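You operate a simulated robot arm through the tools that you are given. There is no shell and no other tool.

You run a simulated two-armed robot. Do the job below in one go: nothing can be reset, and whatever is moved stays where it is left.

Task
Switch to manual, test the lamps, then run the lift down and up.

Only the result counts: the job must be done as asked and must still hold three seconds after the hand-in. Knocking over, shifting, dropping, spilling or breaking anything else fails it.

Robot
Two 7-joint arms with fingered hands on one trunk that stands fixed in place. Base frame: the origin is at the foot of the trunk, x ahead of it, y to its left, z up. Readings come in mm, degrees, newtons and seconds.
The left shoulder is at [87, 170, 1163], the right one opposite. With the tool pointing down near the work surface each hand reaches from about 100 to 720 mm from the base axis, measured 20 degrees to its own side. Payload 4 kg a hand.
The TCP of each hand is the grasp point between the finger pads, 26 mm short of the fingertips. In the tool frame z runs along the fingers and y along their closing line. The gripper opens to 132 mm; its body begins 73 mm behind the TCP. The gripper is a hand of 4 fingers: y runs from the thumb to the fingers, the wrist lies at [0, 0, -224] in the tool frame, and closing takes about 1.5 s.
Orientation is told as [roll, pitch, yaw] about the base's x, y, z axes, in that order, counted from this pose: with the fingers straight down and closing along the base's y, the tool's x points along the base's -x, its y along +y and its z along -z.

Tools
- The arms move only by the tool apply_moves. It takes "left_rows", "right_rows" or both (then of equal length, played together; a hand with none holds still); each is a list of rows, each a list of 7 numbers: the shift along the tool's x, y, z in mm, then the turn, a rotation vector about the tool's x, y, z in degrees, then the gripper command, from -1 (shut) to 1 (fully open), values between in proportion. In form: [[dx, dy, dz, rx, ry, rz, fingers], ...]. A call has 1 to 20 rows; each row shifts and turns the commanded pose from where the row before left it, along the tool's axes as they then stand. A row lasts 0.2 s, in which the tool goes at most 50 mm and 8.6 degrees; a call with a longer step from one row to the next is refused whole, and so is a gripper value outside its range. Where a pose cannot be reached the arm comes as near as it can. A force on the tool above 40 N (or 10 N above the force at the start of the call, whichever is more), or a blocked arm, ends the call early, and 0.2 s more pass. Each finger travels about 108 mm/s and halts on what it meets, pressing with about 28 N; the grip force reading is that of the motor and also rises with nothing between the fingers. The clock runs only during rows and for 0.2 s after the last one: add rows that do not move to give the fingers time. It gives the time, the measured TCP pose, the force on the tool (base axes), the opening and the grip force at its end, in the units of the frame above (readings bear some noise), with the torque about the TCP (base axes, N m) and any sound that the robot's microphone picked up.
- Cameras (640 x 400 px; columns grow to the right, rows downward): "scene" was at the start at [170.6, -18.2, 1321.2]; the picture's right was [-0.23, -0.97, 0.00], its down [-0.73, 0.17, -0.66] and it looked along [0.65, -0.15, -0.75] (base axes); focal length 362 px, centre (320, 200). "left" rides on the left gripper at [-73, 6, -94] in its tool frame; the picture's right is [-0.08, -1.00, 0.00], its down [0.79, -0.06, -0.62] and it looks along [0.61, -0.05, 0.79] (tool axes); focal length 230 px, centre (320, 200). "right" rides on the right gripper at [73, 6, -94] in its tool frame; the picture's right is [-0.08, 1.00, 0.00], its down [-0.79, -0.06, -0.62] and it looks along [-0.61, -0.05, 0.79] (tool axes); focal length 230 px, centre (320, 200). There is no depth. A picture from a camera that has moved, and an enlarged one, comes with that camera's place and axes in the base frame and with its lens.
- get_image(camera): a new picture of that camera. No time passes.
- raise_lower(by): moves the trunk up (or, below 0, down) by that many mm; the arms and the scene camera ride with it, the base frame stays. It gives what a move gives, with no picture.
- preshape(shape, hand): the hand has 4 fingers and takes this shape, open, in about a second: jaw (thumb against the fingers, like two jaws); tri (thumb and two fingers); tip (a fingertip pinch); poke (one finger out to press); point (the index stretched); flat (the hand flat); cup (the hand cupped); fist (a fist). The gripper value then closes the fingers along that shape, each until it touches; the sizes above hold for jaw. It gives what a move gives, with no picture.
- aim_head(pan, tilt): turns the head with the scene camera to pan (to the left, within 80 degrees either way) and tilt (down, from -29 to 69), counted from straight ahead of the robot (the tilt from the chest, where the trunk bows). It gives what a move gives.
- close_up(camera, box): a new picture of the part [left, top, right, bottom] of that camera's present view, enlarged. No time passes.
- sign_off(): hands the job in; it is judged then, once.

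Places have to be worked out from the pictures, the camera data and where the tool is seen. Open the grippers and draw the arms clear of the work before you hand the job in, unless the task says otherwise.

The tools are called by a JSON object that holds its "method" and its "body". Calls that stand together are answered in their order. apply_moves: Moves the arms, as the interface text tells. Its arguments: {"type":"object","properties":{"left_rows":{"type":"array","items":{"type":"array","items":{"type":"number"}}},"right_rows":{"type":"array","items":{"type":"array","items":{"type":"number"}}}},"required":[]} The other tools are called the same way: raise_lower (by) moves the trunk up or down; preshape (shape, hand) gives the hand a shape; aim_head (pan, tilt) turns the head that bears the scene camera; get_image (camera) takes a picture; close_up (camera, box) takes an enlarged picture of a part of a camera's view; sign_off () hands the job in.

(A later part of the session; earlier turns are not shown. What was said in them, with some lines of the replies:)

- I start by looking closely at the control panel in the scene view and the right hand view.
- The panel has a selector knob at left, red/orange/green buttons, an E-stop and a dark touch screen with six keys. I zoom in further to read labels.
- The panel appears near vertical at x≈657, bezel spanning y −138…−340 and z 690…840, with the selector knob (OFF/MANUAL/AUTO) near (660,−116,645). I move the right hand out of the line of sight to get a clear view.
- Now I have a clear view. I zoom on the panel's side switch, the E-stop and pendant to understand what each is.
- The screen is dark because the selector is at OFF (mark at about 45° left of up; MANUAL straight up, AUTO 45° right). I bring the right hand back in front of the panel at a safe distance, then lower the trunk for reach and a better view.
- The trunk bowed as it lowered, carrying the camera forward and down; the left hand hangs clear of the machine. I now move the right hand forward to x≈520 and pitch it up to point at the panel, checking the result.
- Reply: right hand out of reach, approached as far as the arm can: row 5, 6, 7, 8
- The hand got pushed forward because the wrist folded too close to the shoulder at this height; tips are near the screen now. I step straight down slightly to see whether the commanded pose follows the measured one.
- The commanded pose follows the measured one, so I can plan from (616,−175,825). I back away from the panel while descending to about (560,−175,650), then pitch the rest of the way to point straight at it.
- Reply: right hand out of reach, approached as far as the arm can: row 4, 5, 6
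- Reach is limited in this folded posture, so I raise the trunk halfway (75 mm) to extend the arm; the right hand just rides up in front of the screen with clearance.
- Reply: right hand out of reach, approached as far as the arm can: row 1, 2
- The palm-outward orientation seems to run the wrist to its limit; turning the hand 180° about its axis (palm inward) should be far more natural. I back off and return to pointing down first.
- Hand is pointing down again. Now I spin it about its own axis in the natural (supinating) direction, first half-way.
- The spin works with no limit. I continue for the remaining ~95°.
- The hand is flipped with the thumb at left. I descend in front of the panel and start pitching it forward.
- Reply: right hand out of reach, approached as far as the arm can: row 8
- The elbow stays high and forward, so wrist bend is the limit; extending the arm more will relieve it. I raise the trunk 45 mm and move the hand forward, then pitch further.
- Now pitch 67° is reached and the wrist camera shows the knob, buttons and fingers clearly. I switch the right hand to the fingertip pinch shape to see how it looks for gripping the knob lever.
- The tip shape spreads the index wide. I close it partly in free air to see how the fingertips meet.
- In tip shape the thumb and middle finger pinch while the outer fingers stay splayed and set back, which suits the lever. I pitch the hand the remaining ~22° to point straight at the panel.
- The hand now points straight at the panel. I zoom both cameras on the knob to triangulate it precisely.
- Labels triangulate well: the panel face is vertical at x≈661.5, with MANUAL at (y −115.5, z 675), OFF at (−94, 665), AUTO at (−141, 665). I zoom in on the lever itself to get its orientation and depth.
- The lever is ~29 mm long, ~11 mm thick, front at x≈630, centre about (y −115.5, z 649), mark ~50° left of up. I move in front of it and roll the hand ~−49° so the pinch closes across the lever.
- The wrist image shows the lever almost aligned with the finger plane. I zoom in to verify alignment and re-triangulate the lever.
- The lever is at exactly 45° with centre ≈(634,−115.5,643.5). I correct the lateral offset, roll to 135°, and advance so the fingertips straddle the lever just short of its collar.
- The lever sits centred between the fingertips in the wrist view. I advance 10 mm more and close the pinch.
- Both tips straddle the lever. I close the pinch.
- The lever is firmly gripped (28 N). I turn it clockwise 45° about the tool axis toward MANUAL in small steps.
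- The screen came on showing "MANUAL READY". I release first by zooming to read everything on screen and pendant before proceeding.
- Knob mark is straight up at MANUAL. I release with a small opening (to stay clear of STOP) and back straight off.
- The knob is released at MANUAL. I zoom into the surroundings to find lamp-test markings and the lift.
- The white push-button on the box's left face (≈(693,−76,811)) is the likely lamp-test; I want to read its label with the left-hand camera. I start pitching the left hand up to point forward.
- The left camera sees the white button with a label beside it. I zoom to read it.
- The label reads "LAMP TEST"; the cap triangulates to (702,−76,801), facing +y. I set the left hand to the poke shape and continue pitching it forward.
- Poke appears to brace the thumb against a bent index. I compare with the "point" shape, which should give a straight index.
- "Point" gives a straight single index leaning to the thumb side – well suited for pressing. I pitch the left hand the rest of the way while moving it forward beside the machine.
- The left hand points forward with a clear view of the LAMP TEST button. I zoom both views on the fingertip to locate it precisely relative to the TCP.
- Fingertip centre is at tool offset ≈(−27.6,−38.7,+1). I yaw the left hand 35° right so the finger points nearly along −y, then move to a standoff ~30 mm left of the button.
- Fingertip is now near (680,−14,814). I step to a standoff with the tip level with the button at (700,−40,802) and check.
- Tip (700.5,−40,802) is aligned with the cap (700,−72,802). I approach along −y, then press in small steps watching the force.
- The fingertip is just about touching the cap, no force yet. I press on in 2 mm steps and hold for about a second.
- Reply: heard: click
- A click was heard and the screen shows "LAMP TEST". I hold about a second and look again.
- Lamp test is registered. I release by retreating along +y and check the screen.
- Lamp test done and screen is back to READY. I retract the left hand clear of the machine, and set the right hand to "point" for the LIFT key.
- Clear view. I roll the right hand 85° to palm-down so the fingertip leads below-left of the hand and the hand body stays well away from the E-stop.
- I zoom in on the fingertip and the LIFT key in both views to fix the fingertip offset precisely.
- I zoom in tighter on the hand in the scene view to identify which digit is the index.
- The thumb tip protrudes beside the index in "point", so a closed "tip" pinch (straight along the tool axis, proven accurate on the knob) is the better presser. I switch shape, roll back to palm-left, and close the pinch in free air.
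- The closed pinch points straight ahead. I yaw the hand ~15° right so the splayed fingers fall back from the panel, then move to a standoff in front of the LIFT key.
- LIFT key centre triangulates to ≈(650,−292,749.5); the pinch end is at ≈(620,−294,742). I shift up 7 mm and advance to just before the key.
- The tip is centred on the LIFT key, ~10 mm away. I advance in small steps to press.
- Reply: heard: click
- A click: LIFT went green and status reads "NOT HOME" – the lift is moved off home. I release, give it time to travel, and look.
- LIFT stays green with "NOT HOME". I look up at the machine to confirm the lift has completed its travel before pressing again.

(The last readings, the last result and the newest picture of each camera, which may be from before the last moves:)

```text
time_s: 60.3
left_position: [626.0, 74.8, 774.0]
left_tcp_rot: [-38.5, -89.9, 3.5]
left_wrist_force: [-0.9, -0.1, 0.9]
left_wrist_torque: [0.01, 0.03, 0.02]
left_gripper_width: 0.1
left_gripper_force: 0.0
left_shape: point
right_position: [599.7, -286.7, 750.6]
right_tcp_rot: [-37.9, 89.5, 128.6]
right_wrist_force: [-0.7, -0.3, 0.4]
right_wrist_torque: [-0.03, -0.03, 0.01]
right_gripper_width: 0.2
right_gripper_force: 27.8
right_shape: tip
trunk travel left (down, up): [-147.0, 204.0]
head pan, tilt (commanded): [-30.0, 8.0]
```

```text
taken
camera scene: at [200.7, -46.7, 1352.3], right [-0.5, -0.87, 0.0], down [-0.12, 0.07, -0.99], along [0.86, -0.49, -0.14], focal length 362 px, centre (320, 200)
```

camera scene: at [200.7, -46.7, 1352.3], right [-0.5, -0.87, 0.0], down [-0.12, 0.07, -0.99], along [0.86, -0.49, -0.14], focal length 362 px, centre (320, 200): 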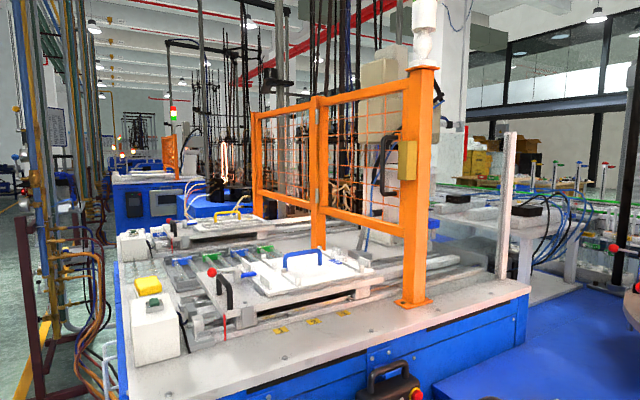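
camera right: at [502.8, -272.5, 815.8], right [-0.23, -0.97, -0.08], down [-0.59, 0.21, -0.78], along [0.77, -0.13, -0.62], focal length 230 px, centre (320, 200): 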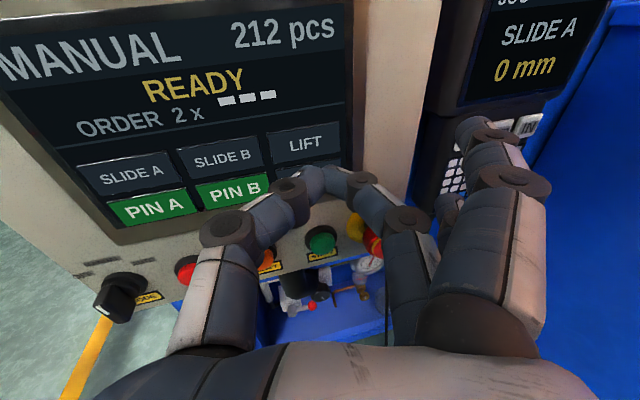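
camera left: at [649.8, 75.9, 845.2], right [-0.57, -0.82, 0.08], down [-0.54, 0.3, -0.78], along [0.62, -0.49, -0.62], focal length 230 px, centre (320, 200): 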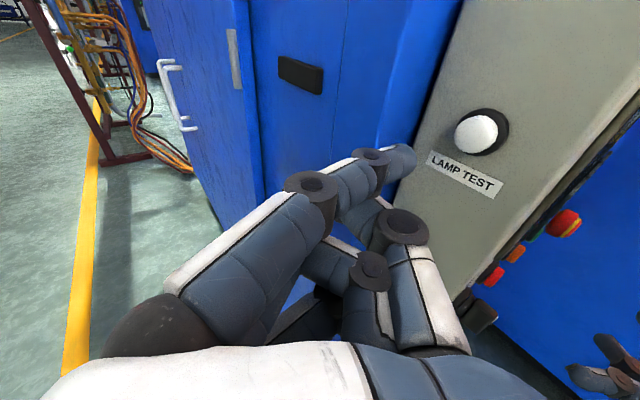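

I note the lift mechanism's current state behind the fence for comparison, then return the head to the panel view.

{"method": "close_up", "body": {"camera": "scene", "box": [300, 40, 520, 260]}}

{"method": "aim_head", "body": {"pan": -13, "tilt": 42}}

{"method": "get_image", "body": {"camera": "scene"}}

{"method": "close_up", "body": {"camera": "right", "box": [230, 90, 390, 220]}}

```text
1.82 times, centred on (410, 150) of scene
camera zoom: at [200.7, -46.7, 1352.3], right [-0.5, -0.87, 0.0], down [-0.12, 0.07, -0.99], along [0.86, -0.49, -0.14], focal length 658 px, centre (156, 291)
```

zoom: 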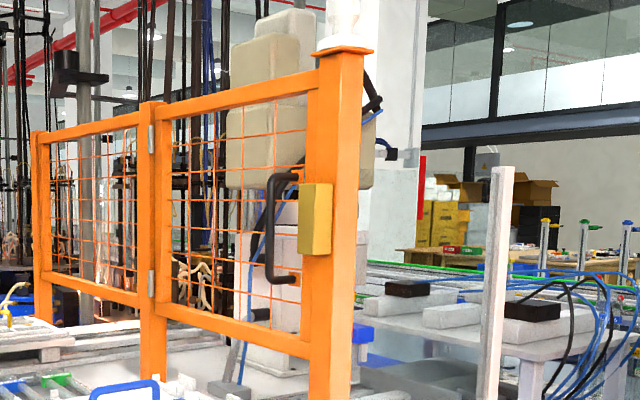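

```text
time_s: 61.3
left_position: [624.9, 75.4, 773.5]
left_tcp_rot: [-39.4, -90.0, 4.3]
left_wrist_force: [0.2, 0.0, -0.7]
left_wrist_torque: [0.0, -0.01, 0.02]
left_gripper_width: 0.0
left_gripper_force: 0.1
left_shape: point
right_position: [599.0, -286.3, 750.4]
right_tcp_rot: [-38.0, 89.5, 128.5]
right_wrist_force: [0.3, 0.2, -0.8]
right_wrist_torque: [-0.04, 0.03, -0.02]
right_gripper_width: 0.1
right_gripper_force: 28.2
right_shape: tip
trunk travel left (down, up): [-147.0, 204.0]
head pan, tilt (commanded): [-13.0, 42.0]
```

```text
taken
camera scene: at [202.0, -19.3, 1298.6], right [-0.23, -0.97, 0.0], down [-0.65, 0.15, -0.74], along [0.72, -0.17, -0.67], focal length 362 px, centre (320, 200)
```

scene: 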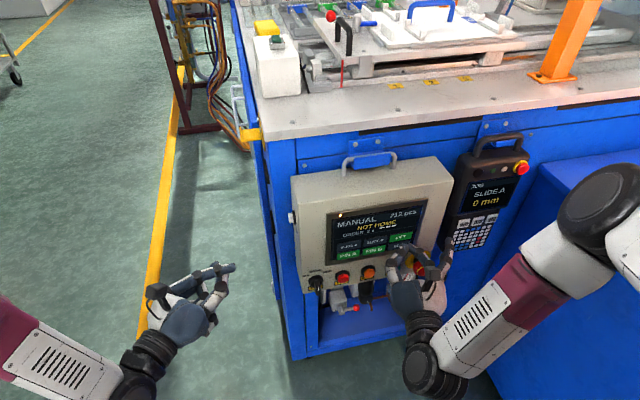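

```text
3.08 times, centred on (310, 155) of right
camera zoom: at [508.4, -270.8, 824.6], right [-0.23, -0.97, -0.08], down [-0.59, 0.21, -0.78], along [0.77, -0.13, -0.62], focal length 708 px, centre (351, 338)
```

zoom: 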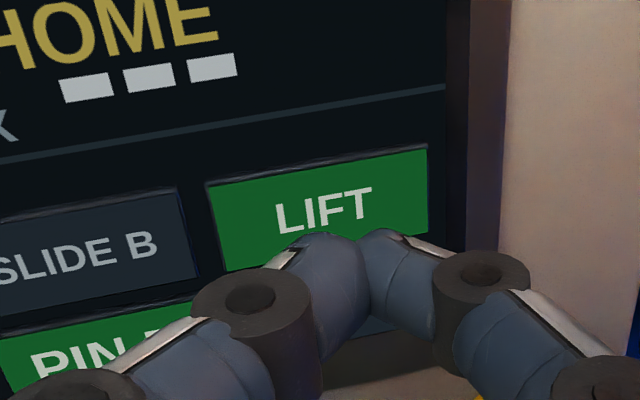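

Second press: I advance the same 26 mm onto the LIFT key to run it back up.

{"method": "apply_moves", "body": {"right_rows": [[0, -2.34, 9.72, 0, 0, 0, -1], [0, -1.87, 7.78, 0, 0, 0, -1], [0, -0.94, 3.89, 0, 0, 0, -1], [0, -0.47, 1.94, 0, 0, 0, -1], [0, -0.47, 1.94, 0, 0, 0, -1], [0, 0, 0, 0, 0, 0, -1]]}}

{"method": "close_up", "body": {"camera": "scene", "box": [310, 190, 460, 290]}}

```text
time_s: 62.7
left_position: [625.1, 75.3, 773.6]
left_tcp_rot: [-47.7, -89.9, 12.6]
left_wrist_force: [0.2, 0.0, -0.4]
left_wrist_torque: [-0.03, 0.0, 0.0]
left_gripper_width: 0.1
left_gripper_force: 0.0
left_shape: point
right_position: [625.7, -285.8, 749.9]
right_tcp_rot: [-33.8, 89.4, 132.7]
right_wrist_force: [-9.1, 1.8, 0.4]
right_wrist_torque: [-0.01, -0.02, 0.03]
right_gripper_width: 0.0
right_gripper_force: 28.4
right_shape: tip
trunk travel left (down, up): [-147.0, 204.0]
head pan, tilt (commanded): [-13.0, 42.0]
heard: click
```

```text
4.00 times, centred on (385, 240) of scene
camera zoom: at [201.2, -19.1, 1298.6], right [-0.23, -0.97, 0.0], down [-0.65, 0.15, -0.74], along [0.72, -0.17, -0.67], focal length 1448 px, centre (60, 40)
```

zoom: 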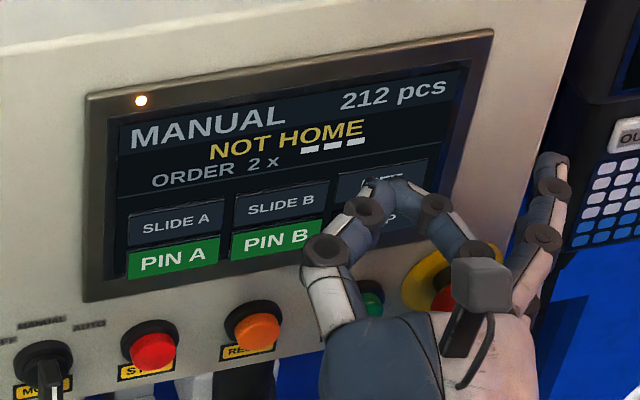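

LIFT toggled off; it still shows "NOT HOME" as it travels back. I release, retreat and wait to see it return to READY.

{"method": "apply_moves", "body": {"right_rows": [[0, 2.3, -9.7, 0, 0, 0, -1], [0, 4.7, -19.4, 0, 0, 0, -1], [0, 4.7, -19.4, 0, 0, 0, -1], [0, 0, 0, 0, 0, 0, -1], [0, 0, 0, 0, 0, 0, -1], [0, 0, 0, 0, 0, 0, -1], [0, 0, 0, 0, 0, 0, -1], [0, 0, 0, 0, 0, 0, -1], [0, 0, 0, 0, 0, 0, -1], [0, 0, 0, 0, 0, 0, -1]]}}

{"method": "close_up", "body": {"camera": "scene", "box": [290, 170, 470, 300]}}

```text
time_s: 64.9
left_position: [626.0, 74.4, 774.4]
left_tcp_rot: [-38.5, -89.9, 3.5]
left_wrist_force: [0.1, -0.1, -0.3]
left_wrist_torque: [0.01, -0.02, -0.01]
left_gripper_width: 0.3
left_gripper_force: 0.0
left_shape: point
right_position: [576.9, -287.0, 747.5]
right_tcp_rot: [-37.9, 89.5, 128.6]
right_wrist_force: [0.1, -0.5, -1.0]
right_wrist_torque: [-0.02, 0.01, 0.02]
right_gripper_width: 0.1
right_gripper_force: 28.1
right_shape: tip
trunk travel left (down, up): [-147.0, 204.0]
head pan, tilt (commanded): [-13.0, 42.0]
```

```text
3.08 times, centred on (380, 235) of scene
camera zoom: at [202.0, -19.3, 1298.5], right [-0.23, -0.97, 0.0], down [-0.65, 0.15, -0.74], along [0.72, -0.17, -0.67], focal length 1114 px, centre (135, 92)
```

zoom: 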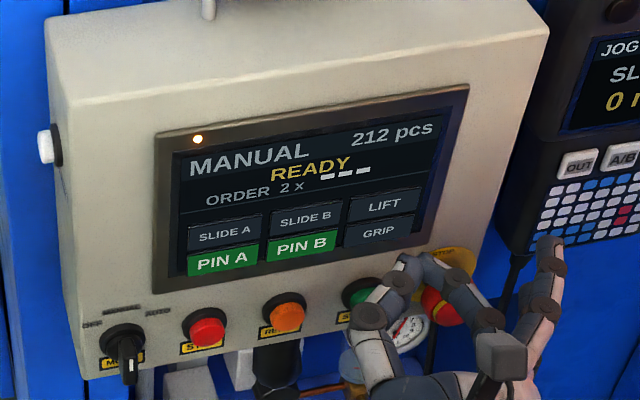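

Screen is back to MANUAL / READY with LIFT unlit: the sequence is complete. I draw both hands back clear of the machine and open them.

{"method": "apply_moves", "body": {"left_rows": [[0, 0, -30, 0, 0, 0, 1], [0, 0, -30, 0, 0, 0, 1], [0, 0, -30, 0, 0, 0, 1]], "right_rows": [[0, 0, -25, 0, 0, 0, -1], [0, 0, -25, 0, 0, 0, -1], [0, 0, -20, 0, 0, 0, -1]]}}

{"method": "get_image", "body": {"camera": "scene"}}

```text
time_s: 65.7
left_position: [548.3, 128.0, 774.6]
left_tcp_rot: [-70.4, -89.9, 35.4]
left_wrist_force: [0.1, -0.4, 0.2]
left_wrist_torque: [0.01, 0.0, 0.02]
left_gripper_width: 0.0
left_gripper_force: 0.0
left_shape: point
right_position: [507.7, -268.6, 750.2]
right_tcp_rot: [-41.6, 89.6, 124.9]
right_wrist_force: [-0.5, 0.6, 0.2]
right_wrist_torque: [-0.01, -0.01, -0.03]
right_gripper_width: 0.0
right_gripper_force: 28.4
right_shape: tip
trunk travel left (down, up): [-147.0, 204.0]
head pan, tilt (commanded): [-13.0, 42.0]
```

```text
taken
camera scene: at [201.9, -19.1, 1298.6], right [-0.23, -0.97, 0.0], down [-0.65, 0.15, -0.74], along [0.72, -0.17, -0.67], focal length 362 px, centre (320, 200)
```

scene: 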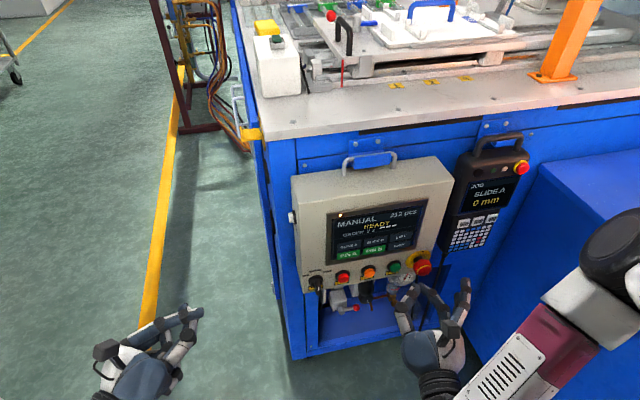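

Both hands are well clear of the panel. I return both to the open jaw shape and do a last check.

{"method": "preshape", "body": {"hand": "right", "shape": "jaw"}}

{"method": "preshape", "body": {"hand": "left", "shape": "jaw"}}

{"method": "apply_moves", "body": {"left_rows": [[0, 0, 0, 0, 0, 0, 1], [0, 0, 0, 0, 0, 0, 1], [0, 0, 0, 0, 0, 0, 1]], "right_rows": [[0, 0, 0, 0, 0, 0, 1], [0, 0, 0, 0, 0, 0, 1], [0, 0, 0, 0, 0, 0, 1]]}}

{"method": "get_image", "body": {"camera": "scene"}}

{"method": "close_up", "body": {"camera": "scene", "box": [280, 150, 540, 300]}}

```text
time_s: 66.6
left_position: [548.6, 127.4, 773.5]
left_tcp_rot: [-38.4, -89.9, 3.3]
left_wrist_force: [-0.7, -0.6, -0.7]
left_wrist_torque: [-0.01, -0.02, -0.05]
left_gripper_width: 0.2
left_gripper_force: 0.1
left_shape: point
right_position: [508.3, -268.6, 748.8]
right_tcp_rot: [-37.5, 89.5, 129.1]
right_wrist_force: [0.1, 0.7, 0.3]
right_wrist_torque: [0.01, 0.0, -0.02]
right_gripper_width: 131.8
right_gripper_force: 0.0
right_shape: jaw
trunk travel left (down, up): [-147.0, 204.0]
head pan, tilt (commanded): [-13.0, 42.0]
```

```text
time_s: 67.5
left_position: [549.2, 126.7, 772.8]
left_tcp_rot: [-41.1, -89.9, 6.1]
left_wrist_force: [0.4, -0.1, 0.1]
left_wrist_torque: [0.01, 0.0, -0.02]
left_gripper_width: 131.8
left_gripper_force: 0.1
left_shape: jaw
right_position: [508.9, -268.5, 749.3]
right_tcp_rot: [-37.5, 89.5, 128.9]
right_wrist_force: [0.5, -0.5, 0.6]
right_wrist_torque: [0.0, 0.0, -0.03]
right_gripper_width: 131.9
right_gripper_force: 0.1
right_shape: jaw
trunk travel left (down, up): [-147.0, 204.0]
head pan, tilt (commanded): [-13.0, 42.0]
```

```text
time_s: 68.3
left_position: [549.2, 127.2, 774.2]
left_tcp_rot: [-40.4, -90.0, 5.4]
left_wrist_force: [-0.3, -0.2, 0.5]
left_wrist_torque: [-0.02, 0.02, -0.01]
left_gripper_width: 132.0
left_gripper_force: 0.1
left_shape: jaw
right_position: [508.4, -269.4, 749.3]
right_tcp_rot: [-37.1, 89.5, 129.4]
right_wrist_force: [0.2, 0.2, -0.1]
right_wrist_torque: [-0.01, -0.02, -0.04]
right_gripper_width: 132.1
right_gripper_force: 0.0
right_shape: jaw
trunk travel left (down, up): [-147.0, 204.0]
head pan, tilt (commanded): [-13.0, 42.0]
```

```text
taken
camera scene: at [202.0, -19.2, 1298.5], right [-0.23, -0.97, 0.0], down [-0.65, 0.15, -0.74], along [0.72, -0.17, -0.67], focal length 362 px, centre (320, 200)
```

scene: 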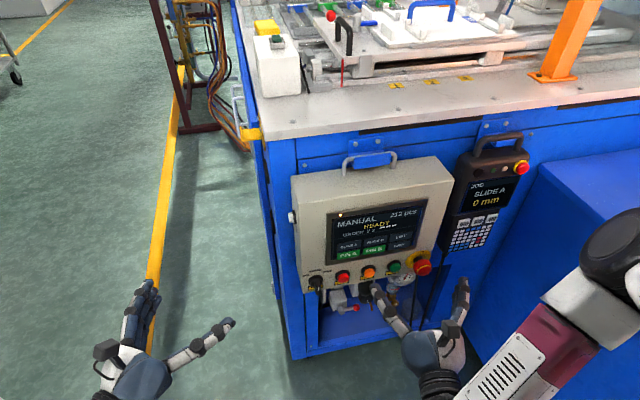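

```text
2.46 times, centred on (410, 225) of scene
camera zoom: at [202.0, -19.2, 1298.5], right [-0.23, -0.97, 0.0], down [-0.65, 0.15, -0.74], along [0.72, -0.17, -0.67], focal length 891 px, centre (98, 138)
```

zoom: 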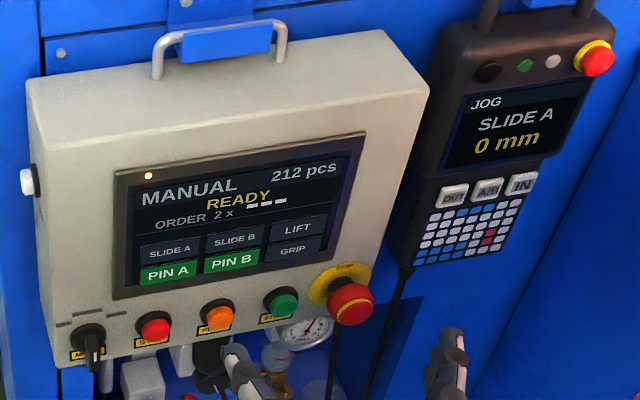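

The panel shows MANUAL / READY, the lamp test was done, the lift went off home and came back, and both hands are open and clear. I hand the job in.

{"method": "sign_off", "body": {}}

```text
The job is handed in.
```

I switched the selector to MANUAL, ran the lamp test and cycled the lift, then handed the job in. I haven't seen the judge's verdict.

- **Manual:** the selector is at MANUAL, and the screen came on showing "MANUAL / READY".
- **Lamp test:** I pressed the LAMP TEST button on the left side of the panel box and held it for about a second. There was a click and the screen showed "LAMP TEST", then returned to READY on release. I did not see the panel buttons visibly light during the test.
- **Lift:** the first press of the LIFT key turned it green and the status changed to "NOT HOME". The second press, about six seconds later, turned it off, and the status returned to READY. I judged the down and up travel from the screen, because the lift was not clearly visible behind the fence.

Both hands are open and drawn back from the machine. I saw nothing else pressed or moved.
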